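You operate a simulated robot arm through the tools that you are given. There is no shell and no other tool. Be economical: measure what you need, move in short steps, check, and stop when the job is done.

Carry out the task below with a simulated robot arm. There is one attempt and no reset: what you move stays moved.

TASK
Clamp the green holder, wax its top and open the vice again.
Fine: green pad, wax from the tin, pad back. A coat counts when it lies all over at full strength: go over it till it gets no stronger.

It is judged by the outcome, as a careful person would: the job done as asked, and still so three seconds after it is handed in. It fails if anything else is knocked over, pushed out of place, dropped, spilled or broken.

THE ROBOT
A 7-joint arm with a two-finger parallel gripper, fixed in place. Base frame: the origin is at the foot of the arm, x ahead of it, y to its left, z up; the work surface is at about z = 0. Readings come in m, degrees, newtons and seconds.
With the tool pointing down near the work surface it reaches from about 0.22 to 0.58 m from the base axis. Its first joint turns from -66.0 to 66.0 degrees. Payload 2.5 kg.
The TCP is the grasp point between the finger pads, 0.023 m short of the fingertips. In the tool frame z runs along the fingers and y along their closing line. Largest opening 0.094 m; finger width 0.038, thickness 0.01; the body of the gripper, 0.054 by 0.096 m, starts 0.039 m behind the TCP.
Orientation is that of the tool frame in the base frame, as a unit quaternion [w, x, y, z]. With the fingers straight down and closing along the base's y, the tool's x points along the base's -x, its y along +y and its z along -z.

THE INTERFACE
- The arm moves only by the tool nudge_tool. Its argument "deltas" is a list of rows, each an object of numbers (a shift or turn left out is 0, a gripper value left out holds the last): "rx", "ry", "rz": the turn, a rotation vector about the base's x, y, z in units of 45 degrees (1.0 is 45 degrees); "dx", "dy", "dz": the shift along the base's x, y, z in units of 250 mm (1.0 is 250 mm); "gripper": the closure in counts, from 0 (fully open) to 255 (shut). In form: [{"rx": .., "ry": .., "rz": .., "dx": .., "dy": .., "dz": .., "gripper": ..}, ...]. A call has 1 to 8 rows; each row is the pose to reach, as a shift and turn from the pose commanded when the call began. A call with a number of a shift or a turn outside -1 to 1 is refused whole. Each row takes 0.2 s and may step no farther than 0.05 m and 8.6 degrees from the row before; otherwise, or with a gripper value out of range, the whole call is refused. A pose out of reach is approached as far as the arm can. The call stops where the force on the tool passes 40 N (or 10 N more than at its start, if that is more) or the arm is blocked; 0.2 s more then pass. Each finger travels about 0.108 m/s and halts on what it meets, pressing with about 42 N; the grip force reading is that of the motor and also rises with nothing between the fingers. The clock runs only during rows and for 0.2 s after the last one: add rows that repeat a pose to give the fingers time. The reply holds the time, the measured pose of the TCP, the force on the tool along the base axes, the opening and the grip force, in the units named above and with some noise, with the torque about the TCP (base axes, N m) and any sound that the robot's microphone picked up.
- Cameras (640 x 400 px; columns grow to the right, rows downward): "scene" is fixed at [0.1158, -0.4059, 0.5438]; the picture's right is [0.81, -0.59, 0.00], its down [-0.27, -0.37, -0.89] and it looks along [0.52, 0.72, -0.46] (base axes); focal length 265 px, centre (320, 200). "wrist" rides on the gripper at [0.086, 0.016, -0.074] in the tool frame; the picture's right is [-0.18, 0.98, 0.00], its down [-0.58, -0.11, -0.81] and it looks along [-0.79, -0.15, 0.59] (tool axes); focal length 243 px, centre (320, 200). There is no depth. A picture from a camera that has moved, and an enlarged one, comes with that camera's place and axes in the base frame and with its lens. The place of the scene camera against the robot may be out by one fixed shift of up to 0.018 m in any direction.
- grab_frame(camera): a new picture of that camera. It takes no simulated time.
- zoom(camera, box): a new picture of the part [left, top, right, bottom] of that camera's present view, enlarged. It takes no simulated time.
- finish_job(): hands the job in; it is judged then, once.

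Work in short steps. Places have to be worked out from the pictures, the camera data and where the tool is seen: move nearer, look again, correct. Check each grasp and each placing, and mend what went wrong. You have 120 turns and 68 pictures in all, those below and enlarged ones among them. Open the gripper and draw the arm clear of the work before you hand the job in, unless the task says otherwise; then end with one line.

The tools are called after "Emit:" by a JSON object that holds its "op" and its "data". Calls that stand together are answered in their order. nudge_tool: Moves the arm, as the interface text tells. Its arguments: {"type":"object","properties":{"deltas":{"type":"array"}},"required":["deltas"]} The other tools are called the same way: grab_frame (camera) takes a picture; zoom (camera, box) takes an enlarged picture of a part of a camera's view; finish_job () hands the job in.

At the start:

```text
t: 0.0
tcp_pos: [0.386, -0.1961, 0.4177]
tcp_rot: [0.0, 0.0, 1.0, 0.0]
wrist_force: [0.4, 0.6, -0.3]
ft_torque: [-0.01, 0.01, -0.01]
gripper_width: 0.0942
grip_force: 0.0
```

scene: 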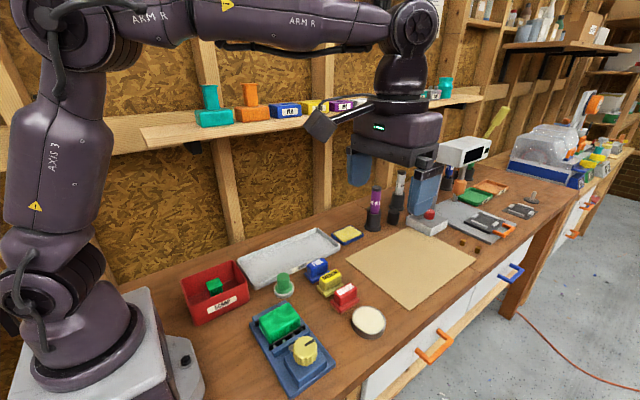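
wrist: 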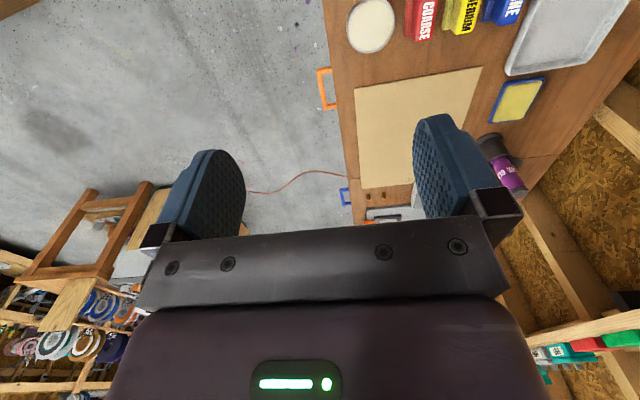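

The scene shows a blue vice with a green block and yellow knob, a tin (white disk), red/yellow/blue blocks, a green pad with a round base, and a red bin. I'll zoom in for detail.

Emit:
{"op": "zoom", "data": {"camera": "scene", "box": [170, 220, 410, 400]}}

Emit:
{"op": "zoom", "data": {"camera": "scene", "box": [320, 120, 560, 270]}}

```text
2.22 times, centred on (290, 310) of scene
camera zoom: at [0.1158, -0.4059, 0.5438], right [0.81, -0.59, 0.0], down [-0.27, -0.37, -0.89], along [0.52, 0.72, -0.46], focal length 588 px, centre (387, -44)
```

zoom: 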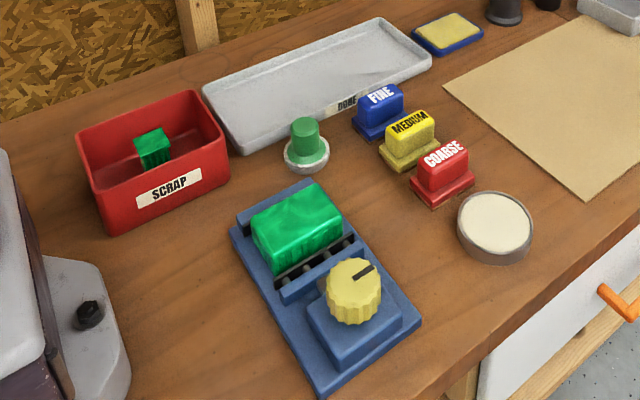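

```text
2.67 times, centred on (440, 195) of scene
camera zoom: at [0.1158, -0.4059, 0.5438], right [0.81, -0.59, 0.0], down [-0.27, -0.37, -0.89], along [0.52, 0.72, -0.46], focal length 706 px, centre (0, 213)
```

zoom: 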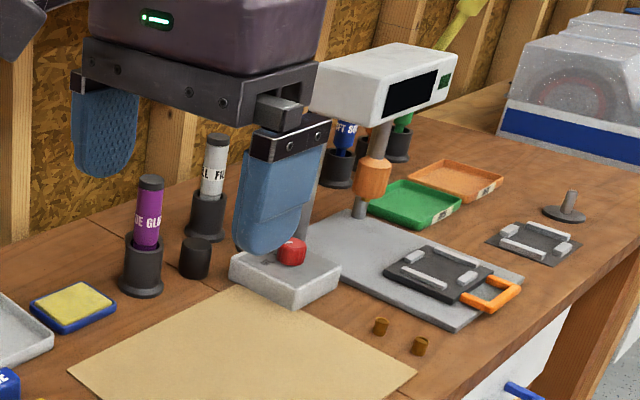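

The vice is around (0.27,-0.08), pad around (0.34,0.07) and tin around (0.445,-0.14). I'll move up over there with the camera tilted downward to look.

Emit:
{"op": "nudge_tool", "data": {"deltas": [{"dx": -0.086, "dy": 0.116, "ry": 0.19}, {"dx": -0.172, "dy": 0.232, "ry": 0.38}, {"dx": -0.258, "dy": 0.348, "ry": 0.57}, {"dx": -0.344, "dy": 0.464, "ry": 0.76}]}}

Emit:
{"op": "grab_frame", "data": {"camera": "wrist"}}

```text
t: 1.0
tcp_pos: [0.3018, -0.0808, 0.4159]
tcp_rot: [-0.294, 0.0, 0.956, -0.001]
wrist_force: [0.8, -0.3, -0.6]
ft_torque: [0.02, -0.02, 0.03]
gripper_width: 0.0941
grip_force: 0.1
```

```text
63 pictures are left
camera wrist: at [0.2734, -0.0646, 0.5259], right [0.15, 0.98, -0.11], down [0.93, -0.11, 0.34], along [0.32, -0.15, -0.94], focal length 243 px, centre (320, 200)
```

wrist: 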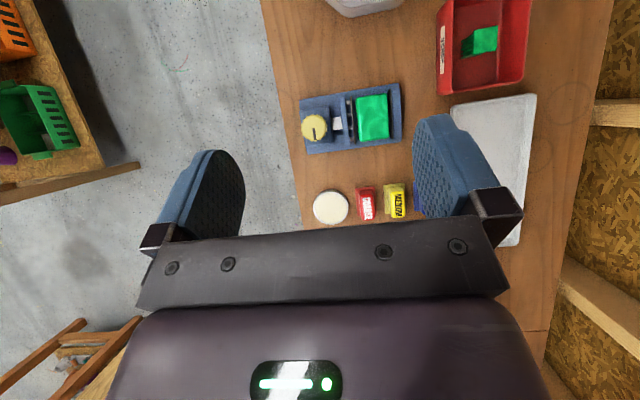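

The vice is visible from above. I'll zoom in to measure.

Emit:
{"op": "zoom", "data": {"camera": "wrist", "box": [280, 70, 440, 170]}}

Emit:
{"op": "zoom", "data": {"camera": "wrist", "box": [290, 150, 450, 250]}}

```text
4.00 times, centred on (360, 120) of wrist
camera zoom: at [0.2734, -0.0646, 0.5259], right [0.15, 0.98, -0.11], down [0.93, -0.11, 0.34], along [0.32, -0.15, -0.94], focal length 970 px, centre (160, 520)
```

zoom: 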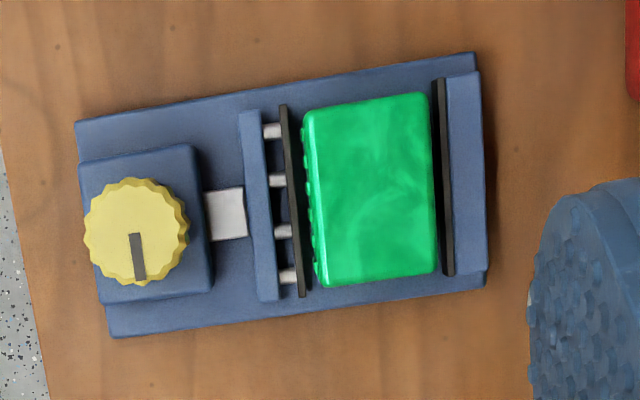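

```text
4.00 times, centred on (370, 200) of wrist
camera zoom: at [0.2734, -0.0646, 0.5259], right [0.15, 0.98, -0.11], down [0.93, -0.11, 0.34], along [0.32, -0.15, -0.94], focal length 970 px, centre (120, 200)
```

zoom: 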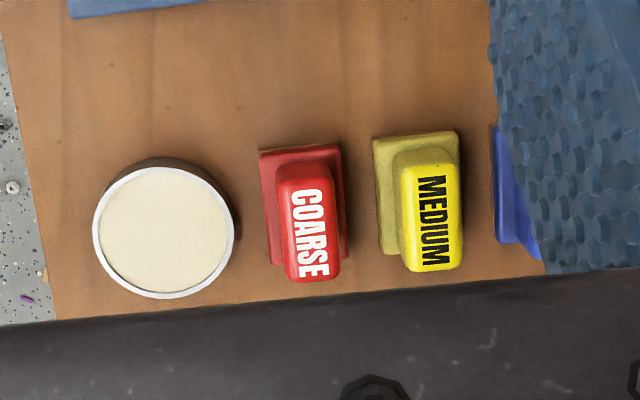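

The vice lies along base y; knob is at about (0.29,-0.13). I'll untilt and descend above it to z≈0.20 to refine.

Emit:
{"op": "nudge_tool", "data": {"deltas": [{"dx": -0.009, "dy": -0.033, "dz": -0.145, "ry": -0.127}, {"dx": -0.017, "dy": -0.065, "dz": -0.29, "ry": -0.254}, {"dx": -0.026, "dy": -0.098, "dz": -0.436, "ry": -0.38}, {"dx": -0.035, "dy": -0.13, "dz": -0.58, "ry": -0.507}, {"dx": -0.043, "dy": -0.163, "dz": -0.727, "ry": -0.634}, {"dx": -0.052, "dy": -0.196, "dz": -0.872, "ry": -0.76}]}}

Emit:
{"op": "grab_frame", "data": {"camera": "wrist"}}

Emit:
{"op": "grab_frame", "data": {"camera": "scene"}}

```text
t: 2.4
tcp_pos: [0.2867, -0.1316, 0.1992]
tcp_rot: [0.001, -0.001, 1.0, 0.0]
wrist_force: [-0.2, 0.3, 0.0]
ft_torque: [-0.01, 0.01, -0.01]
gripper_width: 0.0942
grip_force: 0.0
```

```text
60 pictures are left
camera wrist: at [0.2015, -0.1143, 0.2731], right [0.18, 0.98, 0.0], down [0.58, -0.11, 0.81], along [0.79, -0.15, -0.59], focal length 243 px, centre (320, 200)
```

wrist: 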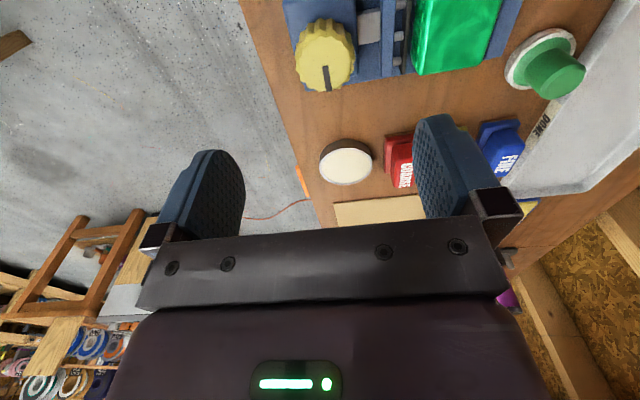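

```text
59 pictures are left
```

scene: 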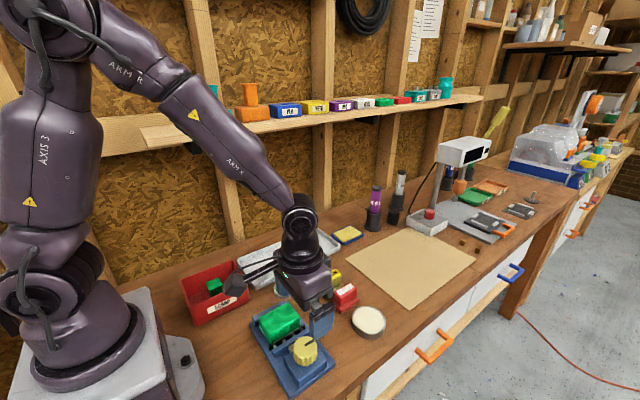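

I'll zoom in on the knob here to triangulate its height.

Emit:
{"op": "zoom", "data": {"camera": "wrist", "box": [270, 0, 430, 100]}}

Emit:
{"op": "zoom", "data": {"camera": "wrist", "box": [300, 0, 620, 200]}}

```text
4.00 times, centred on (350, 50) of wrist
camera zoom: at [0.2015, -0.1143, 0.2731], right [0.18, 0.98, 0.0], down [0.58, -0.11, 0.81], along [0.79, -0.15, -0.59], focal length 970 px, centre (200, 800)
```

zoom: 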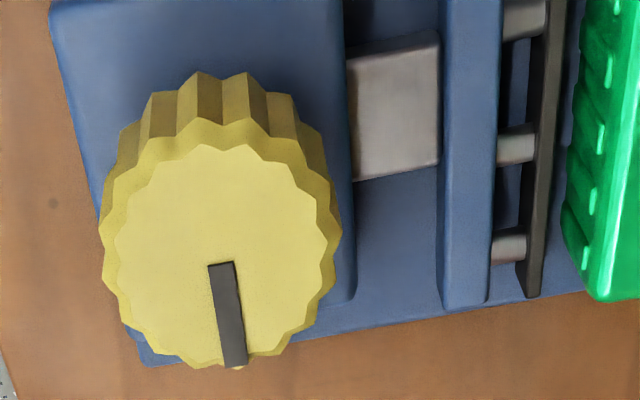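

```text
2.00 times, centred on (460, 100) of wrist
camera zoom: at [0.2015, -0.1143, 0.2731], right [0.18, 0.98, 0.0], down [0.58, -0.11, 0.81], along [0.79, -0.15, -0.59], focal length 485 px, centre (40, 400)
```

zoom: 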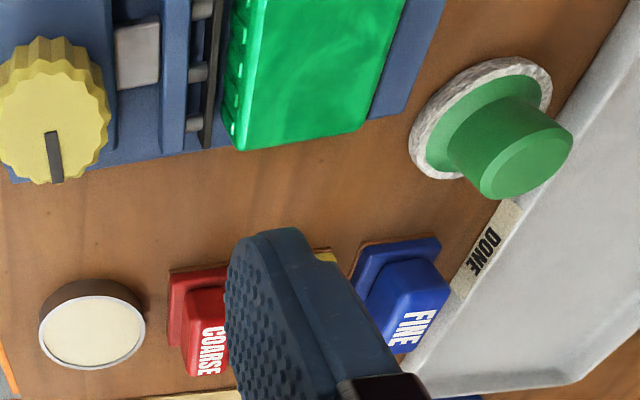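

Triangulated knob: centre about (0.291,-0.127), top z≈0.073, foot ≈0.05. I'll pre-turn the gripper +45°, half-close it and come down to z≈0.11 to check alignment.

Emit:
{"op": "nudge_tool", "data": {"deltas": [{"rz": 0.17, "dz": -0.06, "gripper": 87}, {"rz": 0.34, "dz": -0.12, "dx": 0.016, "dy": 0.012}, {"rz": 0.5, "dz": -0.18, "dx": 0.016, "dy": 0.012}, {"rz": 0.67, "dz": -0.24, "dx": 0.016, "dy": 0.012}, {"rz": 0.84, "dz": -0.3, "dx": 0.016, "dy": 0.012}, {"rz": 1.0, "dz": -0.34, "dx": 0.016, "dy": 0.012}, {"rz": 1.0, "dz": -0.34, "dx": 0.016, "dy": 0.012}]}}

Emit:
{"op": "grab_frame", "data": {"camera": "wrist"}}

Emit:
{"op": "zoom", "data": {"camera": "scene", "box": [230, 270, 390, 400]}}

```text
t: 4.0
tcp_pos: [0.2899, -0.1257, 0.1127]
tcp_rot: [0.0, -0.384, 0.923, -0.001]
wrist_force: [0.8, 0.1, 0.6]
ft_torque: [0.02, -0.02, -0.03]
gripper_width: 0.0619
grip_force: 0.1
```

```text
56 pictures are left
camera wrist: at [0.2203, -0.1762, 0.1874], right [-0.57, 0.82, 0.0], down [0.49, 0.34, 0.81], along [0.66, 0.46, -0.59], focal length 243 px, centre (320, 200)
```

wrist: 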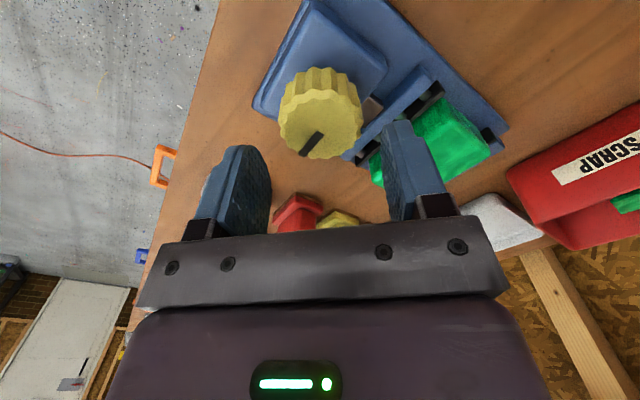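

```text
3.08 times, centred on (310, 335) of scene
camera zoom: at [0.1158, -0.4059, 0.5438], right [0.81, -0.59, 0.0], down [-0.27, -0.37, -0.89], along [0.52, 0.72, -0.46], focal length 814 px, centre (351, -215)
```

zoom: 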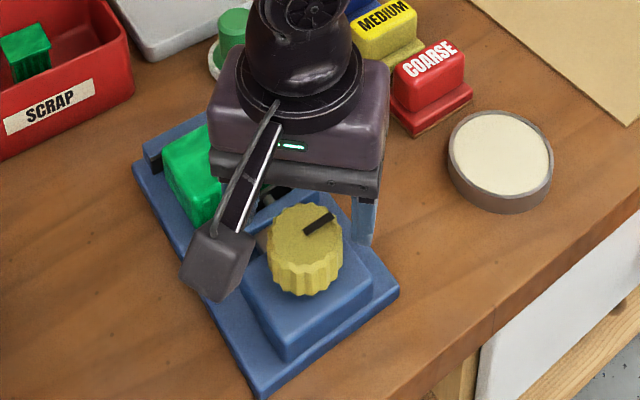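

The knob is centred under the TCP (estimate 0.2914,-0.1266). I'll descend to z≈0.081 and close on the knob.

Emit:
{"op": "nudge_tool", "data": {"deltas": [{"dx": 0.004, "dz": -0.05}, {"dx": 0.004, "dz": -0.1}, {"dx": 0.004, "dz": -0.127}, {"dx": 0.004, "dz": -0.127, "gripper": 150}, {"dx": 0.004, "dz": -0.127, "gripper": 200}, {"dx": 0.004, "dz": -0.127, "gripper": 200}]}}

Emit:
{"op": "zoom", "data": {"camera": "scene", "box": [230, 270, 390, 400]}}

```text
t: 5.4
tcp_pos: [0.292, -0.1251, 0.0807]
tcp_rot: [0.0, -0.382, 0.924, 0.001]
wrist_force: [-7.7, 9.2, 12.5]
ft_torque: [-0.69, 0.19, -0.29]
gripper_width: 0.0462
grip_force: 44.5
```

```text
3.08 times, centred on (310, 335) of scene
camera zoom: at [0.1157, -0.4059, 0.5438], right [0.81, -0.59, 0.0], down [-0.27, -0.37, -0.89], along [0.52, 0.72, -0.46], focal length 814 px, centre (351, -215)
```

zoom: 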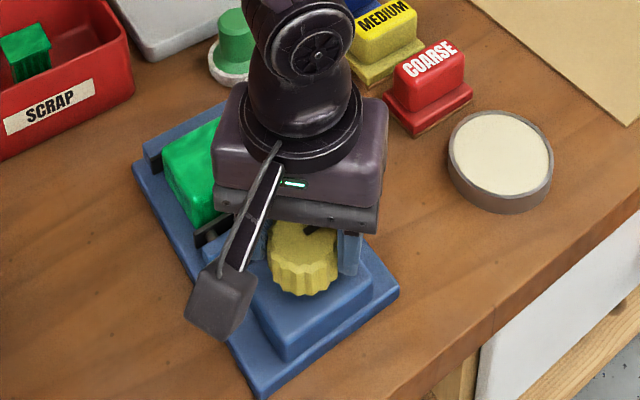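

The knob is gripped (46 mm). I'll turn it clockwise about 43° and watch the torque.

Emit:
{"op": "nudge_tool", "data": {"deltas": [{"rz": -0.16}, {"rz": -0.32}, {"rz": -0.48}, {"rz": -0.64}, {"rz": -0.8}, {"rz": -0.96}, {"rz": -0.96}]}}

Emit:
{"op": "grab_frame", "data": {"camera": "wrist"}}

Emit:
{"op": "zoom", "data": {"camera": "scene", "box": [230, 270, 390, 400]}}

```text
t: 7.0
tcp_pos: [0.2921, -0.1273, 0.0818]
tcp_rot: [0.001, -0.014, 1.0, -0.001]
wrist_force: [5.2, -13.0, -23.9]
ft_torque: [0.12, 0.76, 0.12]
gripper_width: 0.0463
grip_force: 44.7
```

```text
53 pictures are left
camera wrist: at [0.2066, -0.1131, 0.1563], right [0.16, 0.99, 0.0], down [0.58, -0.09, 0.81], along [0.8, -0.13, -0.59], focal length 243 px, centre (320, 200)
```

wrist: 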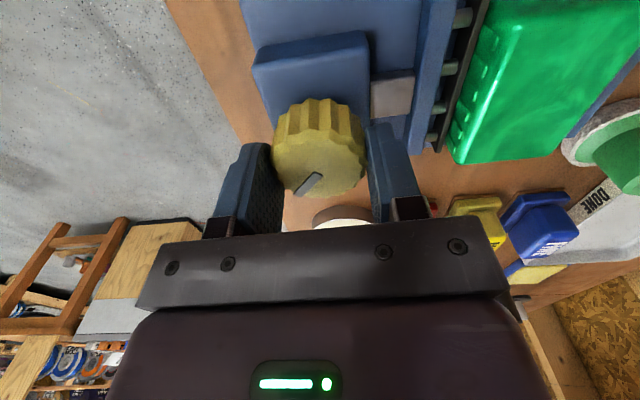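

```text
3.08 times, centred on (310, 335) of scene
camera zoom: at [0.1159, -0.4059, 0.5437], right [0.81, -0.59, 0.0], down [-0.27, -0.37, -0.89], along [0.52, 0.72, -0.46], focal length 814 px, centre (351, -215)
```

zoom: 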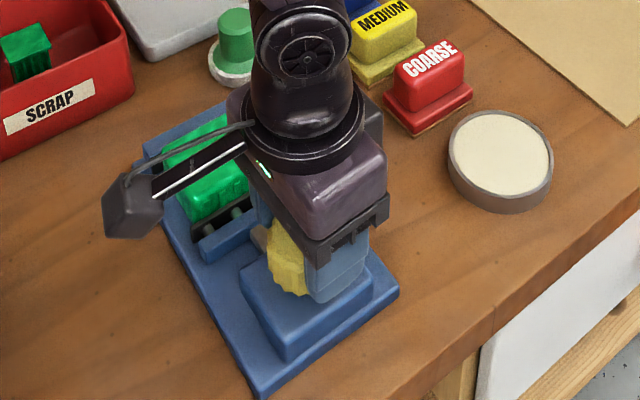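

The knob turned; I need to see whether the jaw moved toward or away from the holder.

Emit:
{"op": "zoom", "data": {"camera": "wrist", "box": [340, 0, 640, 190]}}

```text
2.11 times, centred on (490, 95) of wrist
camera zoom: at [0.2066, -0.1131, 0.1563], right [0.16, 0.99, 0.0], down [0.58, -0.09, 0.81], along [0.8, -0.13, -0.59], focal length 511 px, centre (-38, 421)
```

zoom: 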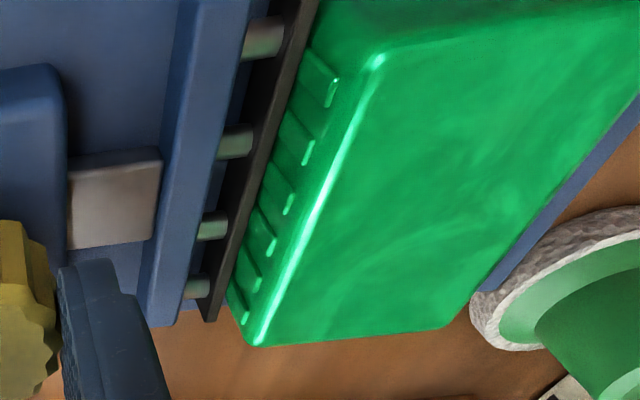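

The screw visible between block and jaw grew from ~20 to ~25 mm, so clockwise closes. I'll continue clockwise.

Emit:
{"op": "nudge_tool", "data": {"deltas": [{"rz": -0.16}, {"rz": -0.32}, {"rz": -0.48}, {"rz": -0.64}, {"rz": -0.8}, {"rz": -0.96}, {"rz": -0.96}]}}

Emit:
{"op": "grab_frame", "data": {"camera": "wrist"}}

Emit:
{"op": "zoom", "data": {"camera": "scene", "box": [230, 270, 390, 400]}}

```text
t: 7.8
tcp_pos: [0.2928, -0.1279, 0.0824]
tcp_rot: [0.001, 0.147, 0.989, -0.002]
wrist_force: [2.2, -1.6, -3.5]
ft_torque: [0.52, 0.32, -0.21]
gripper_width: 0.0464
grip_force: 45.4
stopped in row 3: the force on the tool passed its limit at 41 N (the readings are from after the stop); the commanded pose is now the measured one
```

```text
50 pictures are left
camera wrist: at [0.2152, -0.087, 0.1563], right [0.46, 0.89, 0.0], down [0.52, -0.27, 0.81], along [0.72, -0.37, -0.59], focal length 243 px, centre (320, 200)
```

wrist: 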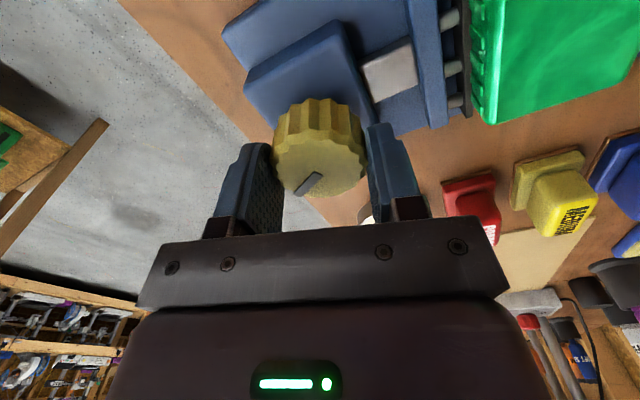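

```text
3.08 times, centred on (310, 335) of scene
camera zoom: at [0.1158, -0.4059, 0.5438], right [0.81, -0.59, 0.0], down [-0.27, -0.37, -0.89], along [0.52, 0.72, -0.46], focal length 814 px, centre (351, -215)
```

zoom: 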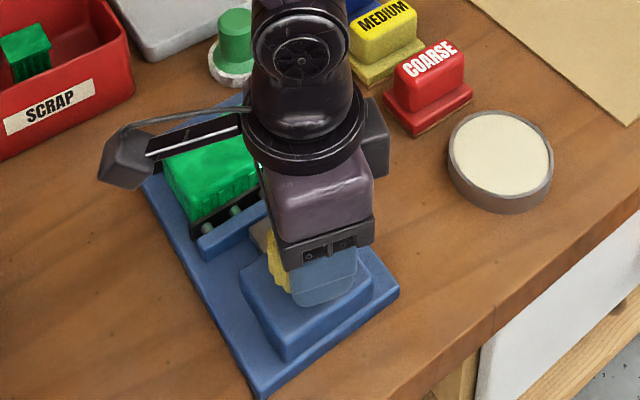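

It stopped on 41 N, probably side load that has now been released. I'll try a further turn and watch the torque.

Emit:
{"op": "nudge_tool", "data": {"deltas": [{"rz": -0.1}, {"rz": -0.2}, {"rz": -0.3}, {"rz": -0.4}, {"rz": -0.5}, {"rz": -0.5}]}}

Emit:
{"op": "zoom", "data": {"camera": "wrist", "box": [240, 0, 640, 200]}}

```text
t: 9.2
tcp_pos: [0.291, -0.1291, 0.0829]
tcp_rot: [0.001, 0.338, 0.941, -0.003]
wrist_force: [-1.7, -14.9, 5.6]
ft_torque: [0.74, 0.73, 0.19]
gripper_width: 0.0461
grip_force: 45.7
```

```text
1.60 times, centred on (440, 100) of wrist
camera zoom: at [0.2365, -0.0607, 0.1562], right [0.77, 0.64, 0.0], down [0.38, -0.45, 0.81], along [0.52, -0.62, -0.59], focal length 388 px, centre (128, 360)
```

zoom: 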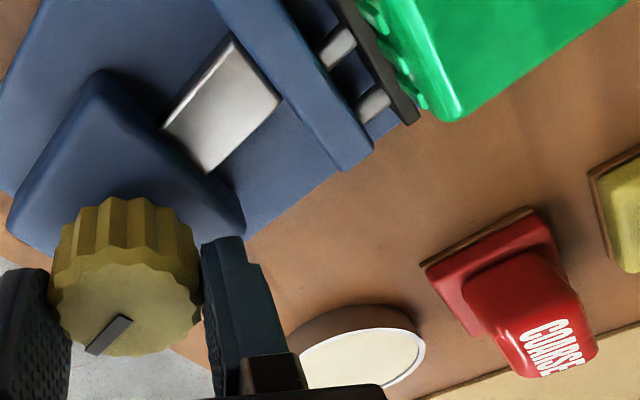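

The knob follows the gripper and the screw keeps extending. I'll keep turning clockwise.

Emit:
{"op": "nudge_tool", "data": {"deltas": [{"rz": -0.16}, {"rz": -0.32}, {"rz": -0.48}, {"rz": -0.64}, {"rz": -0.8}, {"rz": -0.96}, {"rz": -0.96}]}}

Emit:
{"op": "zoom", "data": {"camera": "scene", "box": [230, 270, 390, 400]}}

```text
t: 10.8
tcp_pos: [0.2908, -0.1298, 0.0817]
tcp_rot: [-0.002, 0.662, 0.749, -0.005]
wrist_force: [-26.5, -21.2, -2.5]
ft_torque: [-0.37, -0.72, 0.24]
gripper_width: 0.0463
grip_force: 45.1
```

```text
3.08 times, centred on (310, 335) of scene
camera zoom: at [0.1158, -0.4059, 0.5438], right [0.81, -0.59, 0.0], down [-0.27, -0.37, -0.89], along [0.52, 0.72, -0.46], focal length 814 px, centre (351, -215)
```

zoom: 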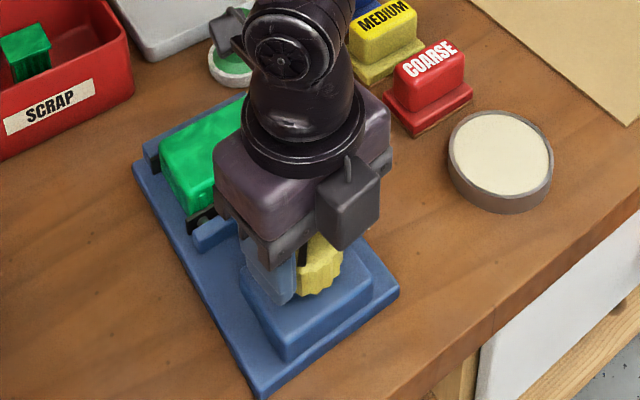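

Turned ~128° in all with little torque. I'll look at the jaw from the wrist and try a little more.

Emit:
{"op": "nudge_tool", "data": {"deltas": [{"rz": -0.15, "dx": -0.004, "dy": -0.004}, {"rz": -0.3, "dx": -0.006, "dy": -0.006}, {"rz": -0.45, "dx": -0.006, "dy": -0.006}, {"rz": -0.6, "dx": -0.006, "dy": -0.006}, {"rz": -0.6, "dx": -0.006, "dy": -0.006}]}}

Emit:
{"op": "grab_frame", "data": {"camera": "wrist"}}

```text
t: 12.0
tcp_pos: [0.289, -0.1296, 0.0831]
tcp_rot: [-0.003, 0.818, 0.576, -0.004]
wrist_force: [-25.7, -12.2, -2.7]
ft_torque: [-0.69, -0.24, 0.28]
gripper_width: 0.0465
grip_force: 45.3
```

```text
46 pictures are left
camera wrist: at [0.3354, -0.0534, 0.1562], right [0.86, -0.5, -0.01], down [-0.29, -0.51, 0.81], along [-0.41, -0.7, -0.59], focal length 243 px, centre (320, 200)
```

wrist: 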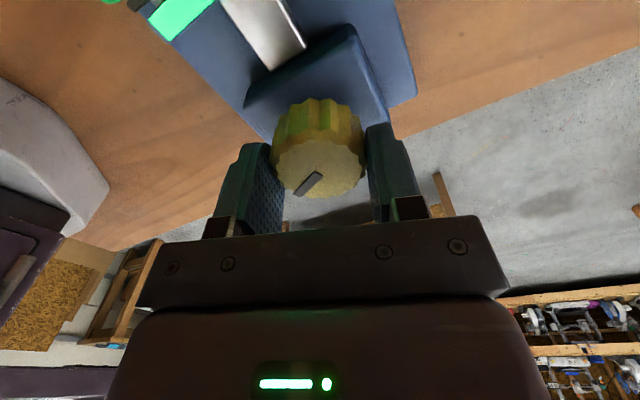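

Knob still turns. I'll zoom in on the jaw and holder contact.

Emit:
{"op": "zoom", "data": {"camera": "wrist", "box": [90, 0, 410, 120]}}

Emit:
{"op": "zoom", "data": {"camera": "scene", "box": [240, 280, 340, 360]}}

```text
2.00 times, centred on (250, 60) of wrist
camera zoom: at [0.3354, -0.0534, 0.1562], right [0.86, -0.5, -0.01], down [-0.29, -0.51, 0.81], along [-0.41, -0.7, -0.59], focal length 485 px, centre (460, 480)
```

zoom: 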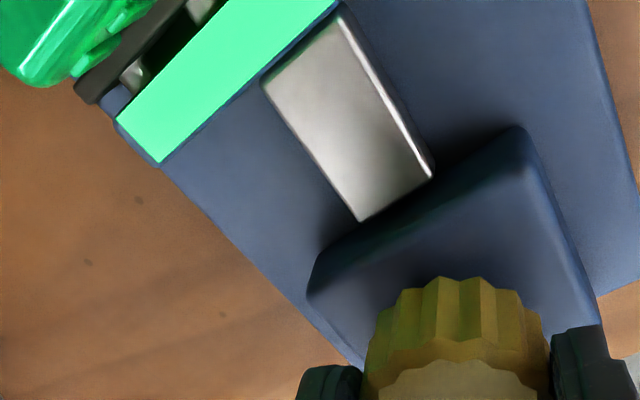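

```text
5.00 times, centred on (290, 320) of scene
camera zoom: at [0.1158, -0.4059, 0.5438], right [0.81, -0.59, 0.0], down [-0.27, -0.37, -0.89], along [0.52, 0.72, -0.46], focal length 1324 px, centre (470, -400)
```

zoom: 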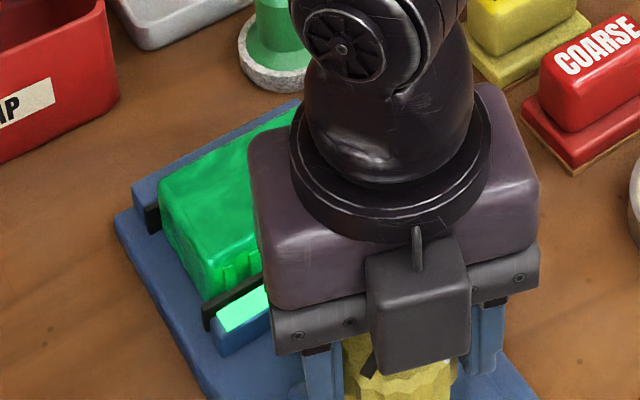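

The jaw's top strip has turned bright green: clamped with the springs loaded. I'll release the knob and rise, rotating back partially.

Emit:
{"op": "nudge_tool", "data": {"deltas": [{"gripper": 87}, {"gripper": 87}, {"dz": 0.1}, {"dz": 0.25, "rz": 0.16}, {"dz": 0.4, "rz": 0.34}, {"dz": 0.5, "rz": 0.52}, {"dz": 0.5, "rz": 0.7}, {"dz": 0.5, "rz": 0.88}]}}

Emit:
{"op": "nudge_tool", "data": {"deltas": [{"rz": 0.18, "gripper": 0}, {"rz": 0.36}, {"rz": 0.54}, {"rz": 0.72}, {"rz": 0.9}]}}

Emit:
{"op": "grab_frame", "data": {"camera": "scene"}}

```text
t: 13.8
tcp_pos: [0.2911, -0.1307, 0.2071]
tcp_rot: [0.0, 0.572, 0.82, -0.002]
wrist_force: [0.2, 0.0, -0.7]
ft_torque: [-0.01, -0.03, -0.01]
gripper_width: 0.0618
grip_force: 0.0
```

```text
t: 15.0
tcp_pos: [0.2906, -0.1285, 0.208]
tcp_rot: [0.002, 0.252, 0.968, -0.002]
wrist_force: [1.2, 1.1, -0.5]
ft_torque: [-0.01, 0.0, -0.04]
gripper_width: 0.0939
grip_force: 0.0
```

```text
43 pictures are left
```

scene: 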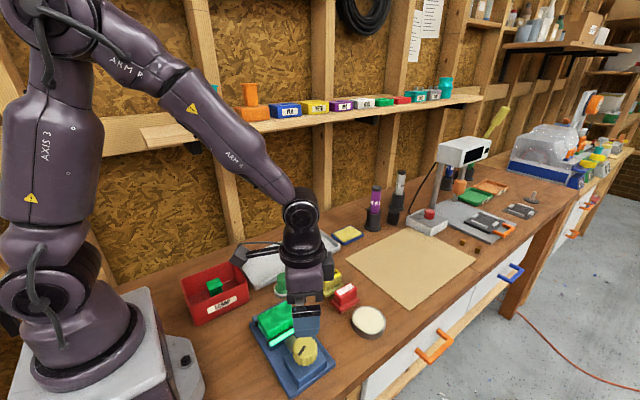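

The clamp indicator stays lit after release. Now I go over to the green pad near (0.348,0.08), squaring the gripper.

Emit:
{"op": "nudge_tool", "data": {"deltas": [{"rz": 0.11, "dx": 0.036, "dy": 0.138}, {"rz": 0.22, "dx": 0.072, "dy": 0.276}, {"rz": 0.33, "dx": 0.108, "dy": 0.414}, {"rz": 0.43, "dx": 0.144, "dy": 0.552}, {"rz": 0.54, "dx": 0.18, "dy": 0.69}, {"rz": 0.65, "dx": 0.216, "dy": 0.828, "dz": -0.1}, {"rz": 0.65, "dx": 0.216, "dy": 0.828, "dz": -0.2}]}}

Emit:
{"op": "grab_frame", "data": {"camera": "wrist"}}

```text
t: 16.6
tcp_pos: [0.345, 0.0775, 0.1589]
tcp_rot: [0.001, 0.0, 1.0, -0.002]
wrist_force: [0.4, 0.6, -0.3]
ft_torque: [0.01, 0.04, -0.02]
gripper_width: 0.0939
grip_force: 0.0
```

```text
42 pictures are left
camera wrist: at [0.2611, 0.0942, 0.2322], right [0.19, 0.98, 0.0], down [0.58, -0.11, 0.81], along [0.79, -0.15, -0.59], focal length 243 px, centre (320, 200)
```

wrist: 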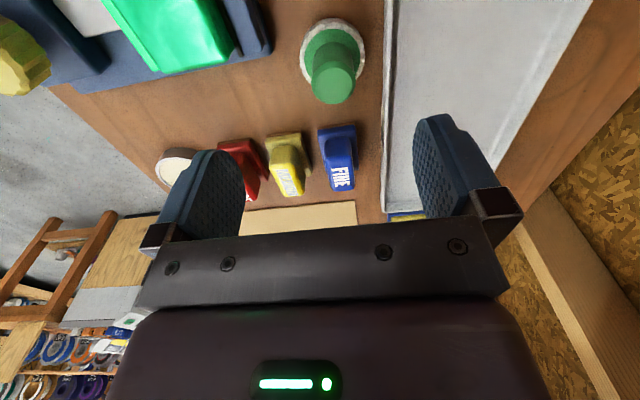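

Emit:
{"op": "zoom", "data": {"camera": "wrist", "box": [260, 0, 420, 120]}}

```text
3.33 times, centred on (340, 60) of wrist
camera zoom: at [0.2611, 0.0942, 0.2322], right [0.19, 0.98, 0.0], down [0.58, -0.11, 0.81], along [0.79, -0.15, -0.59], focal length 809 px, centre (253, 667)
```

zoom: 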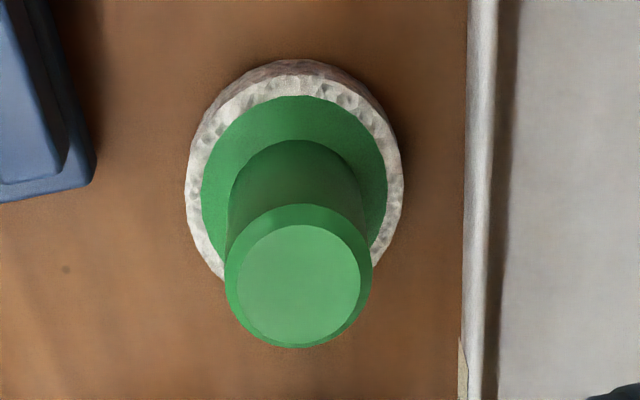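

Handle centre about (0.352,0.087), Ø32 mm, top z≈0.062; felt disc Ø54 mm. I'll pre-close to ~60 mm, align and descend to z≈0.085 first, checking.

Emit:
{"op": "nudge_tool", "data": {"deltas": [{"dx": 0.028, "dy": 0.038, "gripper": 90}, {"dx": 0.028, "dy": 0.038, "dz": -0.15}, {"dx": 0.028, "dy": 0.038, "dz": -0.3}, {"dx": 0.028, "dy": 0.038, "dz": -0.3}]}}

Emit:
{"op": "grab_frame", "data": {"camera": "wrist"}}

```text
t: 17.6
tcp_pos: [0.3544, 0.0866, 0.0824]
tcp_rot: [0.002, 0.001, 1.0, -0.002]
wrist_force: [0.5, 0.3, -0.2]
ft_torque: [0.03, 0.02, 0.01]
gripper_width: 0.0609
grip_force: 0.1
```

```text
40 pictures are left
camera wrist: at [0.2686, 0.1032, 0.1562], right [0.19, 0.98, 0.0], down [0.58, -0.11, 0.81], along [0.79, -0.15, -0.59], focal length 243 px, centre (320, 200)
```

wrist: 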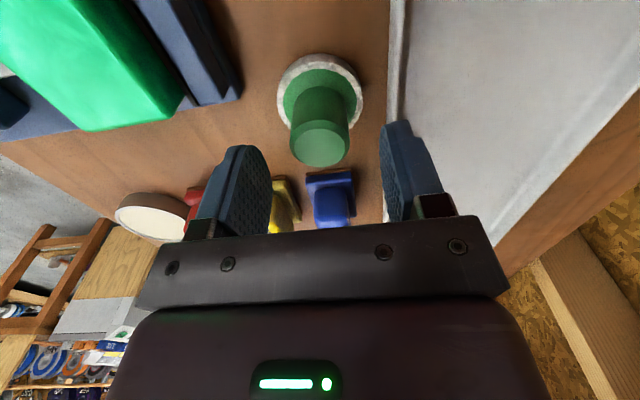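

Aligned (handle ≈(0.349,0.088)). Descending to z≈0.047 and gripping.

Emit:
{"op": "nudge_tool", "data": {"deltas": [{"dx": -0.016, "dy": 0.004, "dz": -0.07}, {"dx": -0.016, "dy": 0.004, "dz": -0.14}, {"dx": -0.016, "dy": 0.004, "dz": -0.14}, {"dx": -0.016, "dy": 0.004, "dz": -0.14, "gripper": 200}, {"dx": -0.016, "dy": 0.004, "dz": -0.14, "gripper": 230}, {"dx": -0.016, "dy": 0.004, "dz": -0.14, "gripper": 230}]}}

Emit:
{"op": "grab_frame", "data": {"camera": "wrist"}}

```text
t: 19.0
tcp_pos: [0.3487, 0.0887, 0.047]
tcp_rot: [0.001, 0.001, 1.0, -0.002]
wrist_force: [1.5, 0.2, 0.9]
ft_torque: [0.01, 0.03, 0.04]
gripper_width: 0.0323
grip_force: 41.9
```

```text
39 pictures are left
camera wrist: at [0.2634, 0.1058, 0.1212], right [0.19, 0.98, 0.0], down [0.58, -0.11, 0.81], along [0.79, -0.15, -0.59], focal length 243 px, centre (320, 200)
```

wrist: 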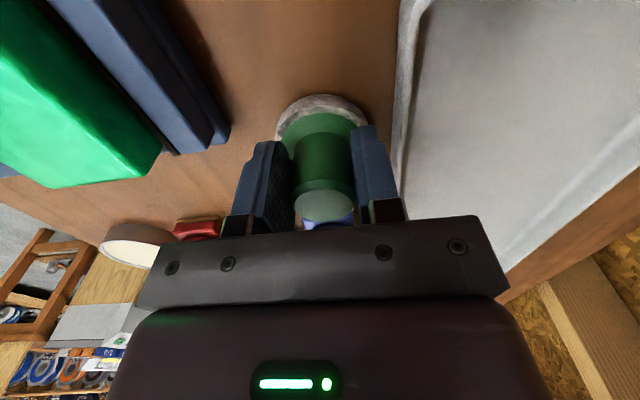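

Grip holds at 32 mm. Pad rest pose: TCP (0.349,0.0885,0.047). I'll lift and carry it over above the tin (≈(0.462,-0.125)).

Emit:
{"op": "nudge_tool", "data": {"deltas": [{"dz": 0.15}, {"dz": 0.3}, {"dz": 0.41, "dx": 0.05, "dy": -0.08}, {"dz": 0.41, "dx": 0.13, "dy": -0.25}, {"dz": 0.41, "dx": 0.21, "dy": -0.41}, {"dz": 0.41, "dx": 0.29, "dy": -0.57}, {"dz": 0.41, "dx": 0.37, "dy": -0.72}, {"dz": 0.41, "dx": 0.452, "dy": -0.854}]}}

Emit:
{"op": "grab_frame", "data": {"camera": "wrist"}}

Emit:
{"op": "zoom", "data": {"camera": "scene", "box": [230, 230, 430, 390]}}

```text
t: 20.8
tcp_pos: [0.4594, -0.1249, 0.1505]
tcp_rot: [0.001, 0.001, 1.0, -0.002]
wrist_force: [-0.1, 0.9, -0.9]
ft_torque: [0.02, 0.04, 0.01]
gripper_width: 0.0325
grip_force: 42.1
```

```text
38 pictures are left
camera wrist: at [0.3743, -0.1087, 0.2251], right [0.19, 0.98, 0.0], down [0.58, -0.11, 0.81], along [0.79, -0.15, -0.59], focal length 243 px, centre (320, 200)
```

wrist: 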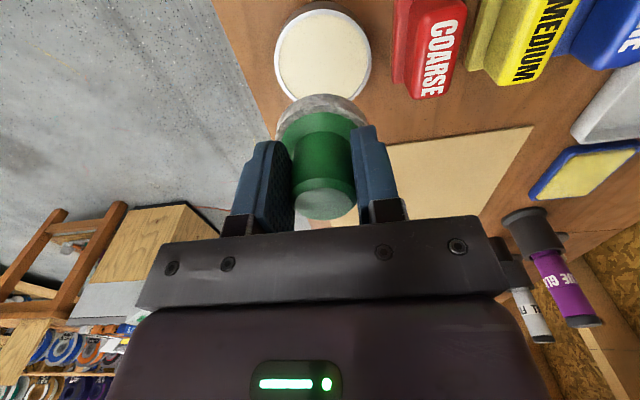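

```text
2.50 times, centred on (330, 310) of scene
camera zoom: at [0.1158, -0.4059, 0.5438], right [0.81, -0.59, 0.0], down [-0.27, -0.37, -0.89], along [0.52, 0.72, -0.46], focal length 662 px, centre (295, -75)
```

zoom: 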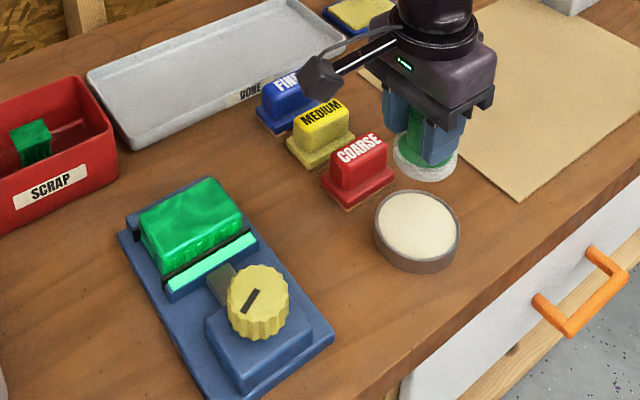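

Tin centre refined to about (0.4575,-0.123). I'll descend to TCP z≈0.075, pad just above the wax.

Emit:
{"op": "nudge_tool", "data": {"deltas": [{"dz": -0.1, "dx": -0.008, "dy": 0.008}, {"dz": -0.2, "dx": -0.008, "dy": 0.008}, {"dz": -0.27, "dx": -0.008, "dy": 0.008}, {"dz": -0.3, "dx": -0.008, "dy": 0.008}]}}

Emit:
{"op": "zoom", "data": {"camera": "scene", "box": [310, 250, 430, 350]}}

Emit:
{"op": "grab_frame", "data": {"camera": "wrist"}}

```text
t: 21.8
tcp_pos: [0.4577, -0.1232, 0.0744]
tcp_rot: [0.002, 0.001, 1.0, -0.001]
wrist_force: [-0.8, -0.3, -0.3]
ft_torque: [-0.01, 0.02, 0.03]
gripper_width: 0.0325
grip_force: 41.9
```

```text
4.00 times, centred on (370, 300) of scene
camera zoom: at [0.1158, -0.4059, 0.5438], right [0.81, -0.59, 0.0], down [-0.27, -0.37, -0.89], along [0.52, 0.72, -0.46], focal length 1059 px, centre (120, -200)
```

zoom: 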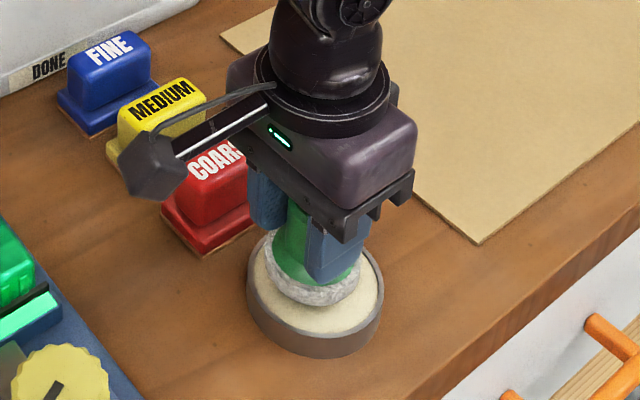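

```text
35 pictures are left
camera wrist: at [0.3731, -0.1065, 0.1489], right [0.19, 0.98, 0.0], down [0.58, -0.11, 0.81], along [0.79, -0.15, -0.59], focal length 243 px, centre (320, 200)
```

wrist: 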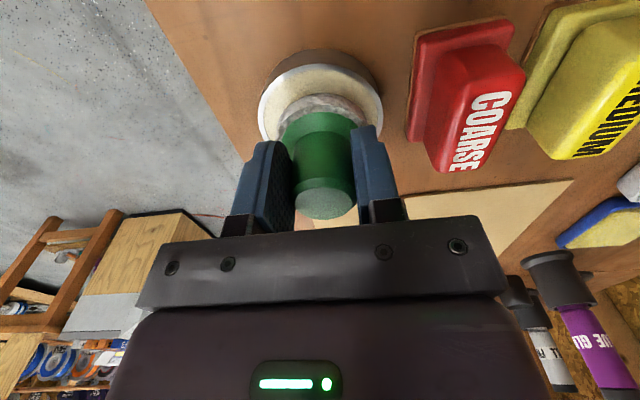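

Pad is centred above the wax. I'll lower in small steps to feel contact.

Emit:
{"op": "nudge_tool", "data": {"deltas": [{"dz": -0.01}, {"dz": -0.02}, {"dz": -0.028}, {"dz": -0.028}]}}

```text
t: 22.8
tcp_pos: [0.4585, -0.1219, 0.0674]
tcp_rot: [0.001, 0.0, 1.0, -0.002]
wrist_force: [0.0, 0.2, -0.5]
ft_torque: [0.01, 0.03, 0.02]
gripper_width: 0.0324
grip_force: 41.8
```

Emit:
{"op": "nudge_tool", "data": {"deltas": [{"dz": -0.006}, {"dz": -0.012}, {"dz": -0.018}, {"dz": -0.018}]}}

```text
t: 23.8
tcp_pos: [0.4588, -0.1233, 0.0651]
tcp_rot: [0.002, 0.001, 1.0, -0.002]
wrist_force: [-7.9, 1.5, 21.0]
ft_torque: [0.39, 0.13, 0.09]
gripper_width: 0.0322
grip_force: 41.9
```

Contact with the wax at TCP z≈0.0655, about 21 N. I'll ease off slightly and twist in place to load the pad without dragging the tin, then lift.

Emit:
{"op": "nudge_tool", "data": {"deltas": [{"dz": 0.003, "rz": 0.12}, {"dz": 0.003, "rz": 0.25}, {"dz": 0.003, "rz": 0.12}, {"dz": 0.003}, {"dz": 0.06}, {"dz": 0.2}, {"dz": 0.35}]}}

Emit:
{"op": "zoom", "data": {"camera": "scene", "box": [310, 230, 430, 350]}}

```text
t: 25.4
tcp_pos: [0.4579, -0.1241, 0.1512]
tcp_rot: [0.001, 0.002, 1.0, -0.001]
wrist_force: [-1.0, -0.4, -0.1]
ft_torque: [0.04, 0.02, -0.01]
gripper_width: 0.0324
grip_force: 42.2
```

```text
3.33 times, centred on (370, 290) of scene
camera zoom: at [0.1158, -0.4059, 0.5438], right [0.81, -0.59, 0.0], down [-0.27, -0.37, -0.89], along [0.52, 0.72, -0.46], focal length 882 px, centre (153, -100)
```

zoom: 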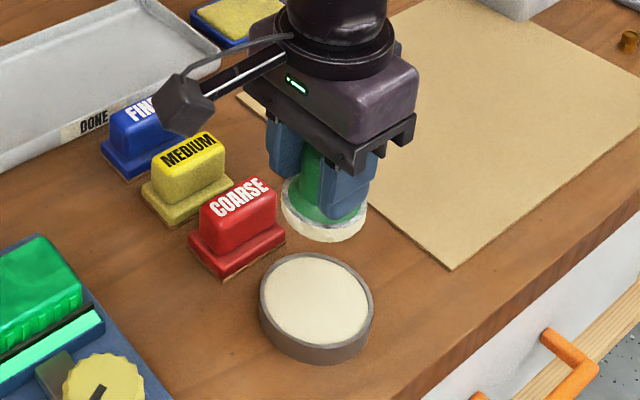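

The pad now carries cream wax and the tin is unmoved. I'll carry it over near the holder and look there to measure its top.

Emit:
{"op": "nudge_tool", "data": {"deltas": [{"dx": -0.134, "dy": 0.075, "dz": 0.08}, {"dx": -0.269, "dy": 0.15, "dz": 0.08}, {"dx": -0.403, "dy": 0.226, "dz": 0.08}, {"dx": -0.538, "dy": 0.3, "dz": 0.08}, {"dx": -0.672, "dy": 0.376, "dz": 0.08}, {"dx": -0.672, "dy": 0.376, "dz": 0.08}]}}

Emit:
{"op": "grab_frame", "data": {"camera": "wrist"}}

Emit:
{"op": "zoom", "data": {"camera": "scene", "box": [220, 250, 380, 400]}}

```text
t: 26.8
tcp_pos: [0.2897, -0.029, 0.1701]
tcp_rot: [0.001, 0.002, 1.0, -0.002]
wrist_force: [0.2, 1.1, -0.6]
ft_torque: [-0.01, 0.05, -0.01]
gripper_width: 0.0325
grip_force: 42.2
```

```text
33 pictures are left
camera wrist: at [0.2042, -0.0118, 0.2442], right [0.19, 0.98, 0.0], down [0.58, -0.11, 0.81], along [0.79, -0.15, -0.59], focal length 243 px, centre (320, 200)
```

wrist: 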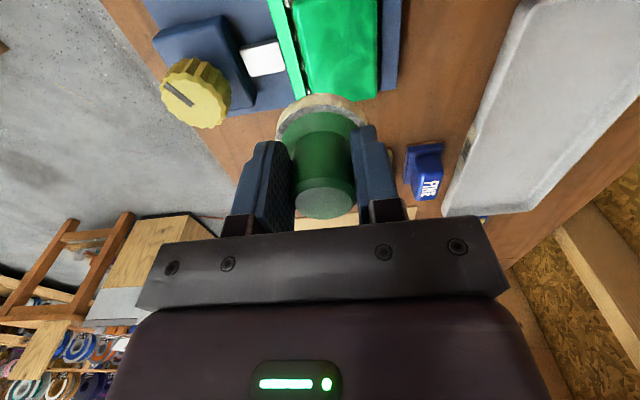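

```text
2.67 times, centred on (300, 325) of scene
camera zoom: at [0.1158, -0.4059, 0.5438], right [0.81, -0.59, 0.0], down [-0.27, -0.37, -0.89], along [0.52, 0.72, -0.46], focal length 706 px, centre (373, -133)
```

zoom: 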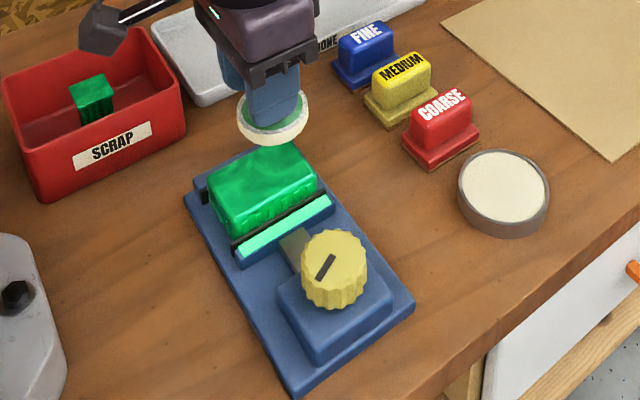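

The holder top comes out at roughly z≈0.042, x 0.250–0.329, y −0.041…+0.012 (centre ≈(0.290,−0.014)). I'll bring the pad to just above its centre and view.

Emit:
{"op": "nudge_tool", "data": {"deltas": [{"dy": 0.06, "dz": -0.08}, {"dy": 0.06, "dz": -0.17}, {"dy": 0.06, "dz": -0.25}, {"dy": 0.06, "dz": -0.29}, {"dy": 0.06, "dz": -0.29}]}}

Emit:
{"op": "zoom", "data": {"camera": "scene", "box": [230, 270, 330, 370]}}

Emit:
{"op": "grab_frame", "data": {"camera": "wrist"}}

```text
t: 28.0
tcp_pos: [0.2913, -0.0135, 0.0977]
tcp_rot: [0.001, 0.001, 1.0, -0.002]
wrist_force: [-1.3, -1.5, 6.2]
ft_torque: [0.15, 0.03, 0.05]
gripper_width: 0.0325
grip_force: 41.9
```

```text
4.00 times, centred on (280, 320) of scene
camera zoom: at [0.1158, -0.4059, 0.5438], right [0.81, -0.59, 0.0], down [-0.27, -0.37, -0.89], along [0.52, 0.72, -0.46], focal length 1059 px, centre (480, -280)
```

zoom: 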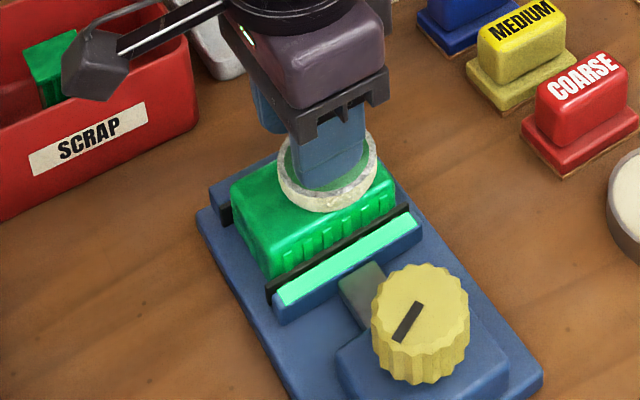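

```text
30 pictures are left
camera wrist: at [0.2059, 0.0028, 0.1729], right [0.19, 0.98, 0.0], down [0.58, -0.11, 0.81], along [0.79, -0.15, -0.59], focal length 243 px, centre (320, 200)
```

wrist: 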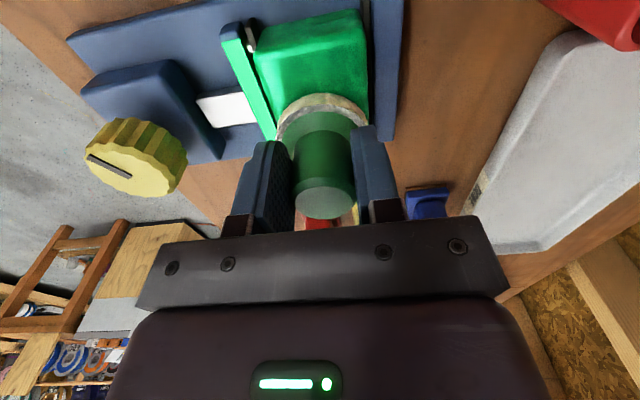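

Contact already at 6 N, so the holder top is z≈0.051. I'll press ~1.5 mm more and wipe a loop over the +y half to the far end.

Emit:
{"op": "nudge_tool", "data": {"deltas": [{"dz": -0.005}, {"dx": -0.06, "dy": 0.03, "dz": -0.005}, {"dx": -0.116, "dy": 0.058, "dz": -0.005}, {"dx": -0.04, "dy": 0.058, "dz": -0.005}, {"dx": 0.03, "dy": 0.058, "dz": -0.005}, {"dx": 0.1, "dy": 0.058, "dz": -0.005}, {"dx": 0.1, "dy": 0.0, "dz": -0.005}, {"dx": 0.1, "dy": -0.046, "dz": -0.005}]}}

```text
t: 29.8
tcp_pos: [0.3151, -0.0261, 0.0967]
tcp_rot: [0.002, 0.001, 1.0, -0.002]
wrist_force: [0.3, 0.0, -0.2]
ft_torque: [-0.02, 0.0, -0.02]
gripper_width: 0.0325
grip_force: 41.9
```

Force reads zero at the end of the stroke, so contact may have been lost. Looking.

Emit:
{"op": "zoom", "data": {"camera": "scene", "box": [230, 270, 330, 370]}}

Emit:
{"op": "zoom", "data": {"camera": "wrist", "box": [160, 0, 480, 200]}}

```text
4.00 times, centred on (280, 320) of scene
camera zoom: at [0.1158, -0.4059, 0.5438], right [0.81, -0.59, 0.0], down [-0.27, -0.37, -0.89], along [0.52, 0.72, -0.46], focal length 1059 px, centre (480, -280)
```

zoom: 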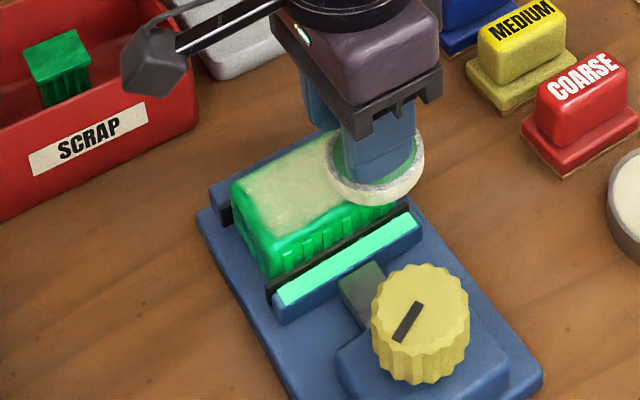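

```text
2.00 times, centred on (320, 100) of wrist
camera zoom: at [0.2299, -0.0097, 0.171], right [0.19, 0.98, 0.0], down [0.58, -0.11, 0.81], along [0.79, -0.15, -0.59], focal length 485 px, centre (320, 400)
```

zoom: 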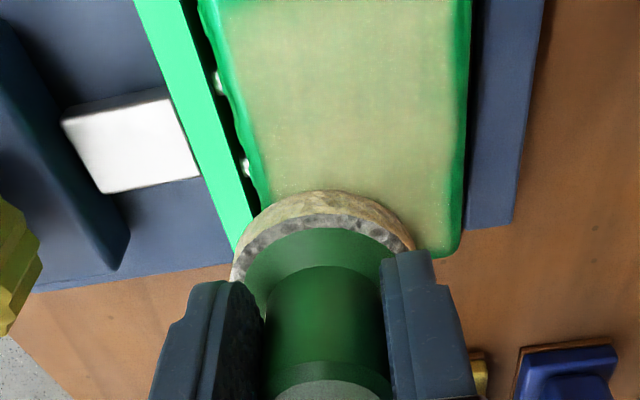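

Wax is going on (thin so far). I'll press a little deeper here to regain contact.

Emit:
{"op": "nudge_tool", "data": {"deltas": [{"dz": -0.004}, {"dz": -0.008}, {"dz": -0.008}]}}

```text
t: 30.6
tcp_pos: [0.3161, -0.0255, 0.0947]
tcp_rot: [0.002, 0.003, 1.0, -0.002]
wrist_force: [-1.5, -2.6, 12.0]
ft_torque: [0.18, 0.03, 0.08]
gripper_width: 0.0327
grip_force: 41.6
```

12 N contact at z≈0.095. Now a loop back along the −y side, across, and forward along the +y side.

Emit:
{"op": "nudge_tool", "data": {"deltas": [{"dx": -0.07}, {"dx": -0.14}, {"dx": -0.212}, {"dx": -0.212, "dy": 0.052}, {"dx": -0.212, "dy": 0.104}, {"dx": -0.14, "dy": 0.104}, {"dx": -0.07, "dy": 0.104}, {"dx": 0.0, "dy": 0.104}]}}

```text
t: 32.4
tcp_pos: [0.3156, 0.0006, 0.0947]
tcp_rot: [0.001, 0.0, 1.0, -0.001]
wrist_force: [-1.4, 0.1, 1.2]
ft_torque: [0.03, 0.0, 0.02]
gripper_width: 0.032
grip_force: 42.1
```

Contact faded again, perhaps the handle creeps in the fingers. Lift and check the coat.

Emit:
{"op": "nudge_tool", "data": {"deltas": [{"dz": 0.1}, {"dz": 0.25, "dx": 0.1}, {"dz": 0.25, "dx": 0.25, "dy": -0.1}]}}

Emit:
{"op": "grab_frame", "data": {"camera": "wrist"}}

Emit:
{"op": "zoom", "data": {"camera": "scene", "box": [230, 250, 380, 370]}}

```text
t: 33.2
tcp_pos: [0.3764, -0.0244, 0.1594]
tcp_rot: [0.001, 0.001, 1.0, -0.002]
wrist_force: [1.4, 0.7, -0.4]
ft_torque: [0.01, 0.06, 0.0]
gripper_width: 0.0318
grip_force: 42.4
```

```text
27 pictures are left
camera wrist: at [0.292, -0.0074, 0.2326], right [0.19, 0.98, 0.0], down [0.58, -0.11, 0.81], along [0.79, -0.15, -0.59], focal length 243 px, centre (320, 200)
```

wrist: 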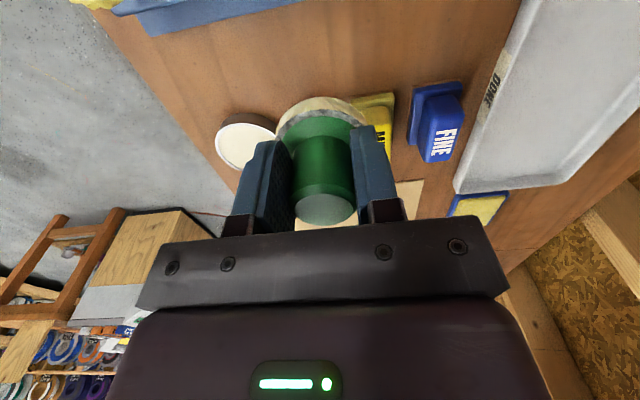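

```text
3.33 times, centred on (305, 310) of scene
camera zoom: at [0.1157, -0.4059, 0.5438], right [0.81, -0.59, 0.0], down [-0.27, -0.37, -0.89], along [0.52, 0.72, -0.46], focal length 882 px, centre (370, -167)
```

zoom: 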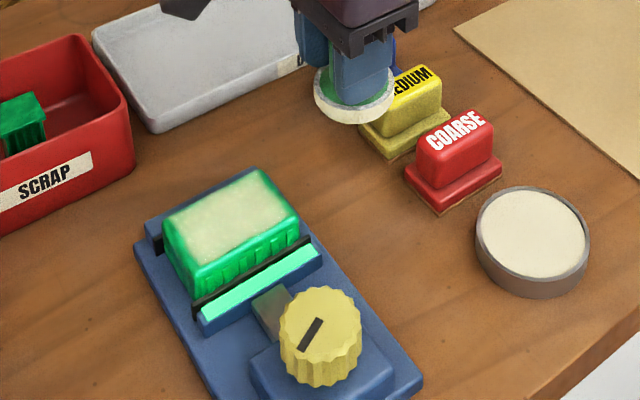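

Coverage is good but should be strengthened. I'll reload at the tin: move above it and down to just over the wax.

Emit:
{"op": "nudge_tool", "data": {"deltas": [{"dx": 0.11, "dy": -0.13}, {"dx": 0.22, "dy": -0.26}, {"dx": 0.328, "dy": -0.394}, {"dx": 0.328, "dy": -0.394, "dz": -0.13}, {"dx": 0.328, "dy": -0.394, "dz": -0.26}, {"dx": 0.328, "dy": -0.394, "dz": -0.35}, {"dx": 0.328, "dy": -0.394, "dz": -0.375}, {"dx": 0.328, "dy": -0.394, "dz": -0.375}]}}

```text
t: 35.0
tcp_pos: [0.4591, -0.1228, 0.0637]
tcp_rot: [0.002, 0.0, 1.0, -0.001]
wrist_force: [0.2, 0.4, 0.2]
ft_torque: [0.02, 0.02, -0.03]
gripper_width: 0.0319
grip_force: 42.1
```

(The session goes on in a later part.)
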